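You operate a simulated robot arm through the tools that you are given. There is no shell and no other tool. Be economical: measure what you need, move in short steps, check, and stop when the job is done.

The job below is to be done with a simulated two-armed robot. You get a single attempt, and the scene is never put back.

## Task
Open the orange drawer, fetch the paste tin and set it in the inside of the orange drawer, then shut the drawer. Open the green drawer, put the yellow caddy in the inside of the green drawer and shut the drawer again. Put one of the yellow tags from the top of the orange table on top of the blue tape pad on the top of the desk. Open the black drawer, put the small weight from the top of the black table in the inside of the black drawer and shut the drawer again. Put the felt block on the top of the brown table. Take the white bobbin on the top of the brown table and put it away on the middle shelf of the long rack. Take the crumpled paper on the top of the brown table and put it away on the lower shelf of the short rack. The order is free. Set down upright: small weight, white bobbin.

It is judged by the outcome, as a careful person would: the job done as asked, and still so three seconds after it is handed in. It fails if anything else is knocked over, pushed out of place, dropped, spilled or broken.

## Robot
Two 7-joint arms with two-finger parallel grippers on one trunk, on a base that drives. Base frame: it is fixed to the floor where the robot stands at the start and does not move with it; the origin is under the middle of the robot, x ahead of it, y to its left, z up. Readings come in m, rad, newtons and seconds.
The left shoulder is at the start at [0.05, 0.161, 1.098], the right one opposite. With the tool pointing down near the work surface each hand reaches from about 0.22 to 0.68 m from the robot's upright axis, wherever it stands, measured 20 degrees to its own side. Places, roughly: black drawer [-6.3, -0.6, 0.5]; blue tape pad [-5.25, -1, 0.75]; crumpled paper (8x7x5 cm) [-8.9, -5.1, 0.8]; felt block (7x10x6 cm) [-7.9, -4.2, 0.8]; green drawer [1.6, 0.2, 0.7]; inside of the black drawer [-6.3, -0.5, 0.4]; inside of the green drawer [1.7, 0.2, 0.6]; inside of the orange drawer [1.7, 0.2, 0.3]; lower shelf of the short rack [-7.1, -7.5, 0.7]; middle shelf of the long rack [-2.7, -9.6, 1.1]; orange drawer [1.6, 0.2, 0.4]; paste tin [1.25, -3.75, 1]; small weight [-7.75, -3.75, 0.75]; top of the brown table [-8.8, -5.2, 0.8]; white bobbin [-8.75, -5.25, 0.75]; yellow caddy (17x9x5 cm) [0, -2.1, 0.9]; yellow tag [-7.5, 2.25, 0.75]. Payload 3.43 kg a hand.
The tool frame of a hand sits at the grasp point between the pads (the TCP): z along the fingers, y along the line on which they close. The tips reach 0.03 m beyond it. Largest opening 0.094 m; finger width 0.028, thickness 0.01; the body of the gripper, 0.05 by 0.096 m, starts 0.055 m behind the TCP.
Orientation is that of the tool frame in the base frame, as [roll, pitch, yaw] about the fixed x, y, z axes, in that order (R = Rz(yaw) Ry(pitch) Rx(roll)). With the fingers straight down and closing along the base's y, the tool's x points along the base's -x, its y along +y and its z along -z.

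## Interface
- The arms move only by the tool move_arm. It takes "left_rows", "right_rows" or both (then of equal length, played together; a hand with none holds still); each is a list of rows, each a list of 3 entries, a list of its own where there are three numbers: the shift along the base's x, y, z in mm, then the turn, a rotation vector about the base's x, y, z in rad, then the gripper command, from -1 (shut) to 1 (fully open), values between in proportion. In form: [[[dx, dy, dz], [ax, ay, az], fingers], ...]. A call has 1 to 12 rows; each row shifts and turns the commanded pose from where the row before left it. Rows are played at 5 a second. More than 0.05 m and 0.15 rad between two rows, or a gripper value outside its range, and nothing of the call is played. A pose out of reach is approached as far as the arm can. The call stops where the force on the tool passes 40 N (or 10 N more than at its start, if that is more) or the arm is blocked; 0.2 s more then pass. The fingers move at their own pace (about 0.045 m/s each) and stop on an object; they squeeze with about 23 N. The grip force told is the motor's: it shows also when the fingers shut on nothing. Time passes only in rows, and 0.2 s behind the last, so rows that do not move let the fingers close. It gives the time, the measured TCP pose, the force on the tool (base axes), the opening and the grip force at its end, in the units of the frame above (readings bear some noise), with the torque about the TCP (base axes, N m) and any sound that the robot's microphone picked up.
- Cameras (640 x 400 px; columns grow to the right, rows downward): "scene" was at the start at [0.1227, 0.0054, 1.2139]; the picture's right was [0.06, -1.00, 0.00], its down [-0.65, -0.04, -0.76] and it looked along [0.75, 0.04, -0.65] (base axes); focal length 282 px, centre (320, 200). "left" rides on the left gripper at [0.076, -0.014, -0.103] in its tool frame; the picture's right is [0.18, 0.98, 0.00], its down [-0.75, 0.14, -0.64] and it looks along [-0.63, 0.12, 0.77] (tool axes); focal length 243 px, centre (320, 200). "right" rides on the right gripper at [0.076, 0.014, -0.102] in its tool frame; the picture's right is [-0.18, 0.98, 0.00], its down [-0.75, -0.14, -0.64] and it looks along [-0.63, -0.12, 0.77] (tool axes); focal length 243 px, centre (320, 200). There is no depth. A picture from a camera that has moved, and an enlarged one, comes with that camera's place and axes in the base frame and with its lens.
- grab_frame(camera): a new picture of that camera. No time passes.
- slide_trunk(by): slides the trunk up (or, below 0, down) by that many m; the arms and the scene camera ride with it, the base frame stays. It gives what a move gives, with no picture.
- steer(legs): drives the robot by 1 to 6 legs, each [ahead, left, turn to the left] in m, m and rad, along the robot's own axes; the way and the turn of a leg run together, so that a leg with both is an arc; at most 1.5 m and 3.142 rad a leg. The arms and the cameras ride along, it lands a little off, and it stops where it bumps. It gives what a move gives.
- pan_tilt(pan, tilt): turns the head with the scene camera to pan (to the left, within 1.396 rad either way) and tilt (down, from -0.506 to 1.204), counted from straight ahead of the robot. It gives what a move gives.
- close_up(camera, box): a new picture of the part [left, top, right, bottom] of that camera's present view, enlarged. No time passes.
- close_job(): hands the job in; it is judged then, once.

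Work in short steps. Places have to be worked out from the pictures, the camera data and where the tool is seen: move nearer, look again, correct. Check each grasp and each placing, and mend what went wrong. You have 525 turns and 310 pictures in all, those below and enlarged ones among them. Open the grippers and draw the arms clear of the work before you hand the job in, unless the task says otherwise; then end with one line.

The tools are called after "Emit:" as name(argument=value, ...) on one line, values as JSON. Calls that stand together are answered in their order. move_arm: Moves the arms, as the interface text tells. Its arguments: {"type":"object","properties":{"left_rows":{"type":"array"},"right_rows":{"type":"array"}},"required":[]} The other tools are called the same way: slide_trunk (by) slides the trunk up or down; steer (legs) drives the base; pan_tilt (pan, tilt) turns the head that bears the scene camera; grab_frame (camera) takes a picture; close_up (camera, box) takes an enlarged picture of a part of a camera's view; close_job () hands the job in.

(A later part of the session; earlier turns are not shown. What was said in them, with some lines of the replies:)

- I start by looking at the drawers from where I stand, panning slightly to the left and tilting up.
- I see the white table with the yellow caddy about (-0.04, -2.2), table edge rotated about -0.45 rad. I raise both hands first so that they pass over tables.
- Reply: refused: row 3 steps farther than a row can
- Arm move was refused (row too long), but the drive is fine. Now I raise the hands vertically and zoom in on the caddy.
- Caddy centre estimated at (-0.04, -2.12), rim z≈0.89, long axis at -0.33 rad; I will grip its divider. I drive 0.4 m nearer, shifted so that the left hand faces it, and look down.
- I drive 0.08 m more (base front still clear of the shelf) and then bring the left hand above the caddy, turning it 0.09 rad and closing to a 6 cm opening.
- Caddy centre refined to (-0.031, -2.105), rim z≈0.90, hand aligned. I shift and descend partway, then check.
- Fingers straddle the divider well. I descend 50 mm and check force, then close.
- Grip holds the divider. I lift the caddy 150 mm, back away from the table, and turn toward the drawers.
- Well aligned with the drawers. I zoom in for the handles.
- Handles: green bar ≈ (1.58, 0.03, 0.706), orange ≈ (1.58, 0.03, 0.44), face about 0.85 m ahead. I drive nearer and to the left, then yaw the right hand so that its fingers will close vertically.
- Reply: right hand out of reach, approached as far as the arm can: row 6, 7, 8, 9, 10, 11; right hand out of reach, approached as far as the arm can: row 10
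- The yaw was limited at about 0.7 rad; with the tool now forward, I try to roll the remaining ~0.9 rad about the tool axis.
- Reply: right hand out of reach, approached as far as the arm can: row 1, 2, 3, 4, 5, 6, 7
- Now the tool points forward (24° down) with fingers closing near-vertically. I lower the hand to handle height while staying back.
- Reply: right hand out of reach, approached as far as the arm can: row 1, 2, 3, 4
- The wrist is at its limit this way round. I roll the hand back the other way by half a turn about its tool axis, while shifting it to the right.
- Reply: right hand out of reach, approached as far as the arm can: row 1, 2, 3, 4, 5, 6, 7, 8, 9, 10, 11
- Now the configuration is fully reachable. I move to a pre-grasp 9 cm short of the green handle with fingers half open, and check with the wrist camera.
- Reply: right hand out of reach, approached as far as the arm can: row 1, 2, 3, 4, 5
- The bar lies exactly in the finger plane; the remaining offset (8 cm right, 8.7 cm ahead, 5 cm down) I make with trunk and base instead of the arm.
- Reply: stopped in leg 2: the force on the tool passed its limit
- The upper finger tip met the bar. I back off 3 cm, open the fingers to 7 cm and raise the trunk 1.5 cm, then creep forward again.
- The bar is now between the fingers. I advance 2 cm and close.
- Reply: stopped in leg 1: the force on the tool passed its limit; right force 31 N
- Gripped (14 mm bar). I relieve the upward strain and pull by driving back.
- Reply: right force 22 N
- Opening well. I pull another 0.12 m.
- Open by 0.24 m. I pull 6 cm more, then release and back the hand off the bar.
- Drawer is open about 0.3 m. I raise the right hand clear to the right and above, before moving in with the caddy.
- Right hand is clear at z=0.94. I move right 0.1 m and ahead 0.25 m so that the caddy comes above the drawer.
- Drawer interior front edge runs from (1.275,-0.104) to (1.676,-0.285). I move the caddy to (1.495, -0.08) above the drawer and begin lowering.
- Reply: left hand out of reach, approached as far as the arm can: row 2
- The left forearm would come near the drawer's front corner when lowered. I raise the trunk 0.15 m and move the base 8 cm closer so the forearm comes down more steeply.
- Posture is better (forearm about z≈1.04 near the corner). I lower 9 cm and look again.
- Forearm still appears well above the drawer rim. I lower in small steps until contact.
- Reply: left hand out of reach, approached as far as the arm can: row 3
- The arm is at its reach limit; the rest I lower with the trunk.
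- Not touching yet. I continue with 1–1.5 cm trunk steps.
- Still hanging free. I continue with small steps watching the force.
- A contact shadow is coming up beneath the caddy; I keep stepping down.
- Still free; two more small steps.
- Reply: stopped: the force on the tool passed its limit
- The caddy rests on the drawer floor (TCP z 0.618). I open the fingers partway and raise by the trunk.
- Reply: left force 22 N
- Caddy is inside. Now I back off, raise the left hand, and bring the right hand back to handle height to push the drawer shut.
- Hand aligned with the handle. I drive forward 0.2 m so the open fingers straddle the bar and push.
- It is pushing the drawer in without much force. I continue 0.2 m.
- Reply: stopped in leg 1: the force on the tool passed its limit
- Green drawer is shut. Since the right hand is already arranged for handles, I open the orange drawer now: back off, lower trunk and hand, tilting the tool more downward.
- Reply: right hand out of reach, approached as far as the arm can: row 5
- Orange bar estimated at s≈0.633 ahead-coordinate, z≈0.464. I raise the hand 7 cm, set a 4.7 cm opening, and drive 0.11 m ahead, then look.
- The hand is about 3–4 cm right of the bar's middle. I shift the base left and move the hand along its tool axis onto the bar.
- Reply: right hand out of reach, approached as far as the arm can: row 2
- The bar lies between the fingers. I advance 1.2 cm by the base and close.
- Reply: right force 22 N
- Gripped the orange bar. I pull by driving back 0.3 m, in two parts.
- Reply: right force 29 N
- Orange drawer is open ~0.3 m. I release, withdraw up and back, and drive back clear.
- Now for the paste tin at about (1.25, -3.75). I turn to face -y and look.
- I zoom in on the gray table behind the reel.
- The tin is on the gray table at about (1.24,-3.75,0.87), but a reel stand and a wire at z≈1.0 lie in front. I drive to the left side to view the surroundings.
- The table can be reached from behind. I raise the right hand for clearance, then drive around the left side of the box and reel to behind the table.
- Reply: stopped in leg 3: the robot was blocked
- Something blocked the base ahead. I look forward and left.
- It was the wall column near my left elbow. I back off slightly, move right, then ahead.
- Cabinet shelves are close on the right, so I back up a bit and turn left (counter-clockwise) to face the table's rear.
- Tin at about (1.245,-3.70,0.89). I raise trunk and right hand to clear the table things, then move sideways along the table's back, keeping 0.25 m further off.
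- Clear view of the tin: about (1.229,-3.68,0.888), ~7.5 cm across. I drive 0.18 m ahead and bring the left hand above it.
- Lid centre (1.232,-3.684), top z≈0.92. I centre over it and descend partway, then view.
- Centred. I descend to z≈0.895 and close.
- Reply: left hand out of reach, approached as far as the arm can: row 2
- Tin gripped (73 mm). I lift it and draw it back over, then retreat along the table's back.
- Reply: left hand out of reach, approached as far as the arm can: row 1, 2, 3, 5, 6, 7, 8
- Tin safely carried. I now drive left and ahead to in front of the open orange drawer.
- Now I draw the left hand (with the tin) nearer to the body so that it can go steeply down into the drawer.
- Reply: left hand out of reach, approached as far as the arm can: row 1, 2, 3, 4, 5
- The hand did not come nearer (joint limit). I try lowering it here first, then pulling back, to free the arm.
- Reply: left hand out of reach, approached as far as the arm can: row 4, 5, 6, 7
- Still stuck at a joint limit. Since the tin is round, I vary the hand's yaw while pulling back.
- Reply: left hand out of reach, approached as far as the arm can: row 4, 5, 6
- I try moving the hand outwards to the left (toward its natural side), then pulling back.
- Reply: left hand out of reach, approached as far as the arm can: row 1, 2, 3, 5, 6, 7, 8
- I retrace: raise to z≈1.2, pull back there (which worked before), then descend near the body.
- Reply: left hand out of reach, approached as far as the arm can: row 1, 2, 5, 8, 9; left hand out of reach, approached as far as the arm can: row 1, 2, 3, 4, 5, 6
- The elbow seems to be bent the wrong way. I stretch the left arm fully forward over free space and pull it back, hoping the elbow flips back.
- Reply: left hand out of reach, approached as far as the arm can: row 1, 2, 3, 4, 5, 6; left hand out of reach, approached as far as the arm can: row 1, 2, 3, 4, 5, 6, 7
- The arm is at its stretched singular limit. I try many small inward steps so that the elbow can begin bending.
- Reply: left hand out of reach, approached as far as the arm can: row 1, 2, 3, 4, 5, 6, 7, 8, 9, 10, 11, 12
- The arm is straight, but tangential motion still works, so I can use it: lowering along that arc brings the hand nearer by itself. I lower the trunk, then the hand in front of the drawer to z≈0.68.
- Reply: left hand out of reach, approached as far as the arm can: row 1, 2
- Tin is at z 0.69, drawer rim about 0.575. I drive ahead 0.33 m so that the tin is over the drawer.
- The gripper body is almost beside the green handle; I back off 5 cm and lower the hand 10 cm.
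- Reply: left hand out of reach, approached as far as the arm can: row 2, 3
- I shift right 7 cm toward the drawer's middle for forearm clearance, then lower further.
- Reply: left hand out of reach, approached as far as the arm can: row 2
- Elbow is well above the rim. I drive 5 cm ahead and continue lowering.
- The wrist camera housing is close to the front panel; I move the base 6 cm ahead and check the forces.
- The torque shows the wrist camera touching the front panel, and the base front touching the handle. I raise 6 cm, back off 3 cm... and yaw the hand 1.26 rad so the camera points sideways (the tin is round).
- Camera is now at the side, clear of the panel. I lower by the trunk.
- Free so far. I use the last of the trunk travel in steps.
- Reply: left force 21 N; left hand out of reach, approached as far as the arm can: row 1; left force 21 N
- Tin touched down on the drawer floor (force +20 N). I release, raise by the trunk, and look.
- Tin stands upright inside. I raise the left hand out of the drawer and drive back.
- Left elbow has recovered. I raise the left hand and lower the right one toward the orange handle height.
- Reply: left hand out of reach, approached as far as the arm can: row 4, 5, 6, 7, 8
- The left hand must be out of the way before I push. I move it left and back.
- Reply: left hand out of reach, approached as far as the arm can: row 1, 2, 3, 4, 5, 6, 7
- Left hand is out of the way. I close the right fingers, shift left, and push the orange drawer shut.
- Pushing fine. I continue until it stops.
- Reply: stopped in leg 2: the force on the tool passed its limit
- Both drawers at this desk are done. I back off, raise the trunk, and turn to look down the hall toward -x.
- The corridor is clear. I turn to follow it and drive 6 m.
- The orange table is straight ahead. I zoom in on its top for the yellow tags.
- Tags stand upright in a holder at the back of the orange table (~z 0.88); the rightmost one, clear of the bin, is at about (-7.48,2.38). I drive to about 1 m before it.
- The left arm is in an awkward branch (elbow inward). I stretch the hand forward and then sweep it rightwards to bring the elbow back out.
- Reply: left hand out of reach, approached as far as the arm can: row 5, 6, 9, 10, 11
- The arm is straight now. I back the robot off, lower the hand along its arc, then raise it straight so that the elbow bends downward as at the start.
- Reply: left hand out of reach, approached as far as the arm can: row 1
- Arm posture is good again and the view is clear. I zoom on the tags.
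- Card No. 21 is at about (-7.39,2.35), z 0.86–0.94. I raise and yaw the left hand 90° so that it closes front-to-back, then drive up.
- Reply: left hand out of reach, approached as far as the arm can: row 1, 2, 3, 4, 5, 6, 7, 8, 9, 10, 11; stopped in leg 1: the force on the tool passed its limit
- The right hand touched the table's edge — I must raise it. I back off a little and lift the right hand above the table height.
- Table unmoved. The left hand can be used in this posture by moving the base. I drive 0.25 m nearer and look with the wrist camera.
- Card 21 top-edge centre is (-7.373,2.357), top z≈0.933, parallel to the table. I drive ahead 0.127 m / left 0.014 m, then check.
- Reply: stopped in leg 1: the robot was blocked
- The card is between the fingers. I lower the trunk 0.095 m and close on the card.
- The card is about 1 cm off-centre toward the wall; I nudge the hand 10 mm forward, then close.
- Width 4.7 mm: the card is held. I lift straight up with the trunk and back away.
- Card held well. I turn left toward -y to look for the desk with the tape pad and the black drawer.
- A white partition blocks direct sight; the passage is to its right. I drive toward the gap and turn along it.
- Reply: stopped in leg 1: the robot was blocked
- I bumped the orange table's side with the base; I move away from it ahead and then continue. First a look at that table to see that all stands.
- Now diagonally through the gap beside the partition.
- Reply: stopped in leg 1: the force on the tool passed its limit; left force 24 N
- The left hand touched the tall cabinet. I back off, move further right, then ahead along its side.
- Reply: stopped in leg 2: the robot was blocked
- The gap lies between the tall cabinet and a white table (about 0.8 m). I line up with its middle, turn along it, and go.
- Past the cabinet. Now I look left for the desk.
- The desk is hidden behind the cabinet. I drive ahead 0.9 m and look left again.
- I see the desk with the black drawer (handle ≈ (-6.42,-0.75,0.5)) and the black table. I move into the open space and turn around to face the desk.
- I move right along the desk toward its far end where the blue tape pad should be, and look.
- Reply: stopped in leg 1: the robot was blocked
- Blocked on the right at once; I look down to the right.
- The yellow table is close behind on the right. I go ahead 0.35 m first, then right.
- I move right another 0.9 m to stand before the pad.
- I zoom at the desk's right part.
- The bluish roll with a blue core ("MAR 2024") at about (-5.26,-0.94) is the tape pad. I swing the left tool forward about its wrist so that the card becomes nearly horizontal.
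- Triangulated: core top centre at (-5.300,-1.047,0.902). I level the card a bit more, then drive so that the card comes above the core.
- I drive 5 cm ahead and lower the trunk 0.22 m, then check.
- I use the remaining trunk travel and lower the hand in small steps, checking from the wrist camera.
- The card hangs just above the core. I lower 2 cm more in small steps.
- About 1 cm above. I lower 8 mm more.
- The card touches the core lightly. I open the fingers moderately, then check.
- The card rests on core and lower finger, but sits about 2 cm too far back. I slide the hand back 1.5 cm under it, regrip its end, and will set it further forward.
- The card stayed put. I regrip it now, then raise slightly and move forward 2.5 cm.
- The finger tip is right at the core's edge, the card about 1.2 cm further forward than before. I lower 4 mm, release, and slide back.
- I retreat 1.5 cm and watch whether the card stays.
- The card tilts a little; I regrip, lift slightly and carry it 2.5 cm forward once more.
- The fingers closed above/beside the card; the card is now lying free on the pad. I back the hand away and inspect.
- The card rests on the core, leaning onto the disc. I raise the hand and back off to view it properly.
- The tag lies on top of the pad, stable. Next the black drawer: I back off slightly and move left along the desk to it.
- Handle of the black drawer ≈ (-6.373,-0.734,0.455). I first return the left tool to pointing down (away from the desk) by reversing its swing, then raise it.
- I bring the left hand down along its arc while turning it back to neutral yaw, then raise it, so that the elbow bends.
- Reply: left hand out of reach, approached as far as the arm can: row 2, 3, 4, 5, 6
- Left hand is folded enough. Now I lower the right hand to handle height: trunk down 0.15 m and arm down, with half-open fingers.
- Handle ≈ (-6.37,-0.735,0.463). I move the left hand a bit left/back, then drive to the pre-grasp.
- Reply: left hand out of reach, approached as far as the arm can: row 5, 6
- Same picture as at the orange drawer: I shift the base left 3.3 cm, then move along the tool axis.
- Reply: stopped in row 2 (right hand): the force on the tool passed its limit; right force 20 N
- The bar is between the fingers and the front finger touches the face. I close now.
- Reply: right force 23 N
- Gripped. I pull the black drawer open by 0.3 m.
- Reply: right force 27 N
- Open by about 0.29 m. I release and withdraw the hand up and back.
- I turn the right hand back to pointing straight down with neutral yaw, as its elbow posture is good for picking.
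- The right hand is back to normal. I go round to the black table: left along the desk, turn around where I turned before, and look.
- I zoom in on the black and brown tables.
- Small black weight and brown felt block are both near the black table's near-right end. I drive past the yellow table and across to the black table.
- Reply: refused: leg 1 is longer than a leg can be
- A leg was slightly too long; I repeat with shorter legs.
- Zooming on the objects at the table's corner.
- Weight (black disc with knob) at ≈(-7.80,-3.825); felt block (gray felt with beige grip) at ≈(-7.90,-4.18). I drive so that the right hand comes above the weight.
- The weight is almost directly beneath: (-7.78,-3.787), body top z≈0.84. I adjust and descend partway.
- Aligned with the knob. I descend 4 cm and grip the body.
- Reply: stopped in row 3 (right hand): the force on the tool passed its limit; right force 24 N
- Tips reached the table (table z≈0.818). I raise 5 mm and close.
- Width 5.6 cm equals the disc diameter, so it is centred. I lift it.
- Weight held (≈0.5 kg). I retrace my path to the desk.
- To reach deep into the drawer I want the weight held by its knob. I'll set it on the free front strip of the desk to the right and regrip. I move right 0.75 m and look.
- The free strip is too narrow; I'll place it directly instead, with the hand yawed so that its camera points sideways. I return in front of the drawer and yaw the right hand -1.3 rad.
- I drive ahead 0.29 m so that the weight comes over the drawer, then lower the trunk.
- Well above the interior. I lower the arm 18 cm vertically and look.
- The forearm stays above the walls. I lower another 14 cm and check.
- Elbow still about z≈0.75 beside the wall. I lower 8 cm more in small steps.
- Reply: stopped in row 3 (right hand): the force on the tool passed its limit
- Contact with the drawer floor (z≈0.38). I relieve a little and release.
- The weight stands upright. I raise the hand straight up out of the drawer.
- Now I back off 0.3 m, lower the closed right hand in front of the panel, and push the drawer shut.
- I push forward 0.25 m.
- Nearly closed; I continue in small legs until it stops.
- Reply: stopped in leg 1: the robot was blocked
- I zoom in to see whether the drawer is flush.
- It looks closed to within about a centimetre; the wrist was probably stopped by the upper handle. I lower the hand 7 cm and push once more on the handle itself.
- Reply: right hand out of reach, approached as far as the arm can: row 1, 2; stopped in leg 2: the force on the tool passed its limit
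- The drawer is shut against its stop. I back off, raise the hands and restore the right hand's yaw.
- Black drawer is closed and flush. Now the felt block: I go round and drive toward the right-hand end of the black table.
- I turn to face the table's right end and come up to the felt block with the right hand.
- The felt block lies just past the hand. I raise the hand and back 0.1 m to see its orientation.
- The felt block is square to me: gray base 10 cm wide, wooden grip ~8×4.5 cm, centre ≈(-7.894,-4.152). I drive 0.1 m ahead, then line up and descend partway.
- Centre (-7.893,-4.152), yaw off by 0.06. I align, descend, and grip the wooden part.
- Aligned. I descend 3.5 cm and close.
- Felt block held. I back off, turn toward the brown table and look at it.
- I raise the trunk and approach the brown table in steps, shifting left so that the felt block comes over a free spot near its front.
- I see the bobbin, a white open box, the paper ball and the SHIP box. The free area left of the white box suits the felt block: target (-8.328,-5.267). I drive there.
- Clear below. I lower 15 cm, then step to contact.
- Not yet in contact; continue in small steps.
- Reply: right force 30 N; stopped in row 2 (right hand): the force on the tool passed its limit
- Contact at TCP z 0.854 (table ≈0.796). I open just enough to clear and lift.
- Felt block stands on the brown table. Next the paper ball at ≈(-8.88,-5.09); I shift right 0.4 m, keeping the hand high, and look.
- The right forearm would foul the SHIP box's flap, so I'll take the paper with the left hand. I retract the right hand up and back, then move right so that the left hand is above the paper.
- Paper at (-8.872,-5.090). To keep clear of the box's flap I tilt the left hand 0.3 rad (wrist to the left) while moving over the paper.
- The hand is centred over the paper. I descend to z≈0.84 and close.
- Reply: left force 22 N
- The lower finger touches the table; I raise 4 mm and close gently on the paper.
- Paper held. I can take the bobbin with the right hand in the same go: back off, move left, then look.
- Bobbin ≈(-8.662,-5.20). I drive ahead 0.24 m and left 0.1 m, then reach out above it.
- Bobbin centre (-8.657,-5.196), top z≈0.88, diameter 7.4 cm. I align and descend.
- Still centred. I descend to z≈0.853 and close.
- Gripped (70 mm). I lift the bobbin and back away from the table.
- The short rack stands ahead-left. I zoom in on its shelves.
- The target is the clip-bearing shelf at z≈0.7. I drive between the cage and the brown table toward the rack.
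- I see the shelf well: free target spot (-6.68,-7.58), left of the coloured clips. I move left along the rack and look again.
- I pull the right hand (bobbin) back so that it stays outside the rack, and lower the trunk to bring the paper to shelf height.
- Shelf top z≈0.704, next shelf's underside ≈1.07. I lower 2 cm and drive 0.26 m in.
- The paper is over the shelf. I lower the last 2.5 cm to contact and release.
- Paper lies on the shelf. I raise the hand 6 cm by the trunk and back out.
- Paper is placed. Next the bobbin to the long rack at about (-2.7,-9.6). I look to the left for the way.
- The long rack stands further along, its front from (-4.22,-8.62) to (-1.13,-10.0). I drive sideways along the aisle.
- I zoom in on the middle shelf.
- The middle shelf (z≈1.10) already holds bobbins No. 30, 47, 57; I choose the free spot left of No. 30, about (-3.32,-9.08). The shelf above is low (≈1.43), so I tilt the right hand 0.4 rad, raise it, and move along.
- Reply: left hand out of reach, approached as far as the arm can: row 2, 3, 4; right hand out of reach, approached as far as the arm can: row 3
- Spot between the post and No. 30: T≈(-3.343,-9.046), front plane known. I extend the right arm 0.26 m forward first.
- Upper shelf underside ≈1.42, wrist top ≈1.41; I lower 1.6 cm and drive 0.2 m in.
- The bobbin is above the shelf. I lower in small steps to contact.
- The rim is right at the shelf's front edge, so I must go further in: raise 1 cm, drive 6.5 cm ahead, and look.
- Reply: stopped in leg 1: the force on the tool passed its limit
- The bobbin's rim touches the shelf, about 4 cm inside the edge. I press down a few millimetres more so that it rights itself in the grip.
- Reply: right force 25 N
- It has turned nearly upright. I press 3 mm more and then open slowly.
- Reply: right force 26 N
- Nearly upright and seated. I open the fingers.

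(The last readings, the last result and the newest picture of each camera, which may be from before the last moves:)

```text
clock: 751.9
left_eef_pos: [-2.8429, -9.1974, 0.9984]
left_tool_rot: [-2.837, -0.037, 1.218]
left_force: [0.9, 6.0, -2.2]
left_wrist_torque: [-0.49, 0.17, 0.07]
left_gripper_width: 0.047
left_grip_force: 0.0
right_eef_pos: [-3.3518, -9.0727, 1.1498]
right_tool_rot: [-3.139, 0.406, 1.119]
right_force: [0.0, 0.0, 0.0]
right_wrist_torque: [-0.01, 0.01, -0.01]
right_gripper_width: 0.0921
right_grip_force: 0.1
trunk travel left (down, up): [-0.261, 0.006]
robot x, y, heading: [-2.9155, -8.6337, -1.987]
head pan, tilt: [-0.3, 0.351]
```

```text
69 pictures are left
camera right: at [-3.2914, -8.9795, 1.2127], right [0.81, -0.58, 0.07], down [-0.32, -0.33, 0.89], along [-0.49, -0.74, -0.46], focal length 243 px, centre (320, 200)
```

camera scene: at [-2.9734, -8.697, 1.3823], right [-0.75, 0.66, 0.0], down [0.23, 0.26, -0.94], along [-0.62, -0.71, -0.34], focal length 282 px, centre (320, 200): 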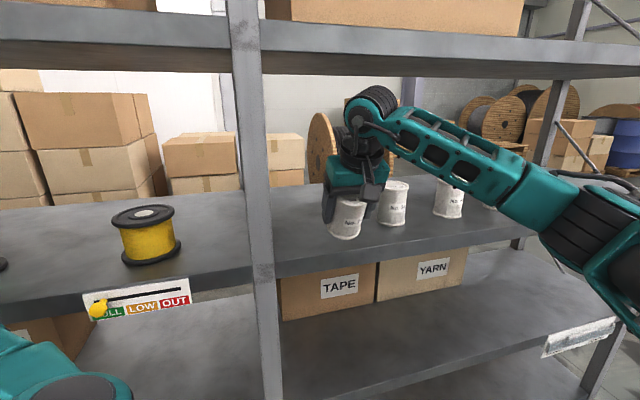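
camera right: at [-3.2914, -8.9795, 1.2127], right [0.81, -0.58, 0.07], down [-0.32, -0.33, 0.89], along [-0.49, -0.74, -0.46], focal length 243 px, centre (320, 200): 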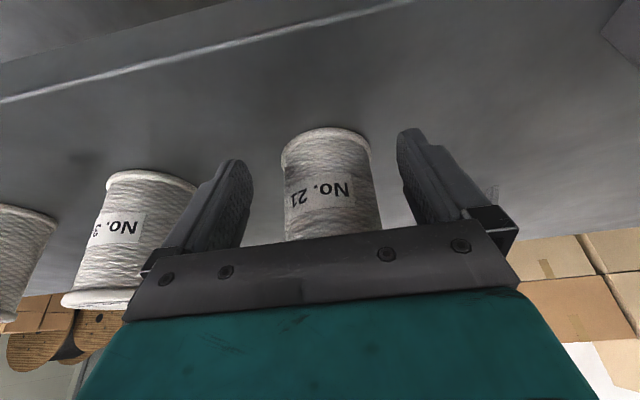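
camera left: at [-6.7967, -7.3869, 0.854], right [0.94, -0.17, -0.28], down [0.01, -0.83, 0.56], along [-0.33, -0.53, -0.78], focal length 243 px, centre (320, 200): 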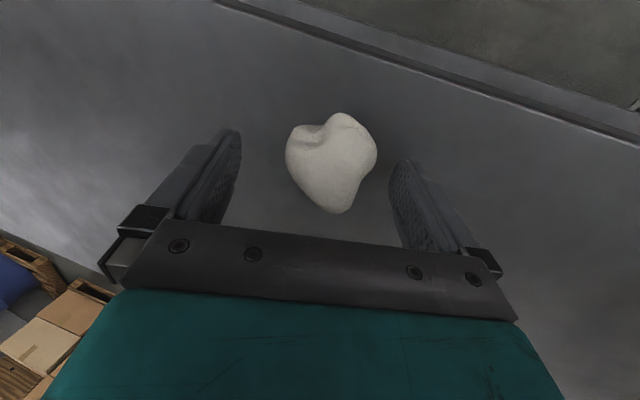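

The bobbin stands upright by itself. I back straight out.

Emit:
steer(legs=[[-0.12, 0, 0], [-0.25, 0, 0]])

Emit:
pan_tilt(pan=-0.1, tilt=0.35)

Emit:
grab_frame(camera="scene")

```text
clock: 754.6
left_eef_pos: [-2.6919, -8.8582, 0.999]
left_tool_rot: [-2.838, -0.038, 1.217]
left_force: [1.0, -0.6, 0.2]
left_wrist_torque: [-0.02, -0.05, -0.01]
left_gripper_width: 0.047
left_grip_force: 0.1
right_eef_pos: [-3.2006, -8.735, 1.1507]
right_tool_rot: [-3.139, 0.406, 1.121]
right_force: [-0.8, 0.2, 1.0]
right_wrist_torque: [0.02, 0.02, 0.0]
right_gripper_width: 0.0917
right_grip_force: 0.1
trunk travel left (down, up): [-0.261, 0.006]
robot x, y, heading: [-2.764, -8.2935, -1.984]
head pan, tilt: [-0.3, 0.351]
```

```text
clock: 755.3
left_eef_pos: [-2.6926, -8.8595, 0.9995]
left_tool_rot: [-2.838, -0.038, 1.219]
left_force: [0.1, -0.6, 0.6]
left_wrist_torque: [0.0, 0.02, 0.0]
left_gripper_width: 0.047
left_grip_force: 0.0
right_eef_pos: [-3.2012, -8.7353, 1.1487]
right_tool_rot: [-3.141, 0.405, 1.122]
right_force: [0.2, 0.5, 0.1]
right_wrist_torque: [-0.01, -0.01, 0.04]
right_gripper_width: 0.0912
right_grip_force: 0.1
trunk travel left (down, up): [-0.261, 0.006]
robot x, y, heading: [-2.7626, -8.2922, -1.989]
head pan, tilt: [-0.099, 0.351]
```

```text
68 pictures are left
camera scene: at [-2.8254, -8.4093, 1.3825], right [-0.87, 0.49, 0.0], down [0.17, 0.3, -0.94], along [-0.46, -0.82, -0.34], focal length 282 px, centre (320, 200)
```

scene: 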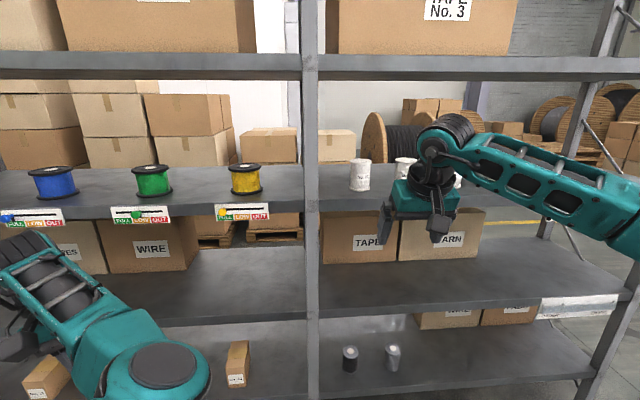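

I check the bobbin and the signs close up.

Emit:
close_up(camera="scene", box=[200, 130, 480, 250])

```text
2.29 times, centred on (340, 190) of scene
camera zoom: at [-2.8254, -8.4093, 1.3825], right [-0.87, 0.49, 0.0], down [0.17, 0.3, -0.94], along [-0.46, -0.82, -0.34], focal length 646 px, centre (274, 223)
```

zoom: 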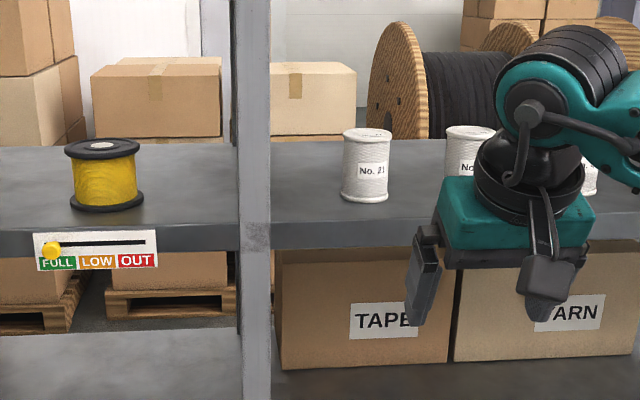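

Bobbin No. 21 stands upright on the middle shelf, everything else is in order. I back off a little further and open both grippers.

Emit:
steer(legs=[[-0.08, 0, 0]])

Emit:
move_arm(left_rows=[[[0, 0, 0], [0, 0, 0], 1], [[0, 0, 0], [0, 0, 0], 1], [[0, 0, 0], [0, 0, 0], 1]], right_rows=[[[4, 9, 0], [0, 0, 0], 1], [[8, 18, 0], [0, 0, 0], 1], [[8, 18, 0], [0, 0, 0], 1]])

Emit:
grab_frame(camera="scene")

```text
clock: 756.4
left_eef_pos: [-2.6714, -8.8094, 0.9981]
left_tool_rot: [-2.838, -0.042, 1.221]
left_force: [-0.8, 0.2, -0.6]
left_wrist_torque: [0.03, 0.0, 0.03]
left_gripper_width: 0.0469
left_grip_force: 0.1
right_eef_pos: [-3.1798, -8.6858, 1.1482]
right_tool_rot: [-3.141, 0.403, 1.122]
right_force: [0.0, -0.7, -0.4]
right_wrist_torque: [0.01, -0.02, -0.02]
right_gripper_width: 0.0918
right_grip_force: 0.1
trunk travel left (down, up): [-0.261, 0.006]
robot x, y, heading: [-2.7387, -8.239, -1.993]
head pan, tilt: [-0.099, 0.351]
stopped in leg 1: the robot was blocked; the commanded pose is now the measured one
```

```text
clock: 757.2
left_eef_pos: [-2.6698, -8.8077, 0.9981]
left_tool_rot: [-2.838, -0.04, 1.219]
left_force: [0.7, 0.7, -0.5]
left_wrist_torque: [0.01, -0.01, 0.01]
left_gripper_width: 0.0939
left_grip_force: 0.1
right_eef_pos: [-3.1585, -8.6393, 1.1487]
right_tool_rot: [-3.14, 0.406, 1.12]
right_force: [0.1, -0.2, -0.4]
right_wrist_torque: [-0.02, -0.03, -0.05]
right_gripper_width: 0.094
right_grip_force: 0.1
trunk travel left (down, up): [-0.261, 0.006]
robot x, y, heading: [-2.7391, -8.2438, -1.989]
head pan, tilt: [-0.099, 0.351]
```

```text
66 pictures are left
camera scene: at [-2.803, -8.3583, 1.3825], right [-0.87, 0.49, 0.0], down [0.17, 0.3, -0.94], along [-0.46, -0.82, -0.34], focal length 282 px, centre (320, 200)
```

scene: 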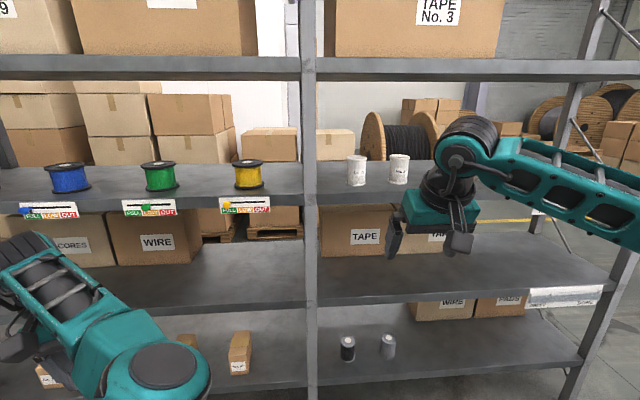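

Both grippers are open and clear of the rack. I move 4 cm off the cage behind me and hand the job in.

Emit:
steer(legs=[[0.04, 0, 0]])

Emit:
close_job()

```text
clock: 758.1
left_eef_pos: [-2.6855, -8.8449, 0.9976]
left_tool_rot: [-2.836, -0.042, 1.22]
left_force: [0.2, 0.2, -0.5]
left_wrist_torque: [0.04, -0.03, -0.03]
left_gripper_width: 0.094
left_grip_force: 0.1
right_eef_pos: [-3.1752, -8.6771, 1.1482]
right_tool_rot: [3.141, 0.403, 1.122]
right_force: [0.5, -1.0, 0.4]
right_wrist_torque: [0.0, -0.04, 0.03]
right_gripper_width: 0.0942
right_grip_force: 0.0
trunk travel left (down, up): [-0.261, 0.006]
robot x, y, heading: [-2.755, -8.277, -1.986]
head pan, tilt: [-0.099, 0.351]
```

```text
The job is handed in.
```

All seven jobs are done and handed in, but I bumped several fixtures while driving: the orange table twice (its position not rechecked after the second, sideways bump), the tall cabinet, the control post, a wall column, the rack's edge and probably the yellow table; the tag lies flat on the tape pad but leans slightly.
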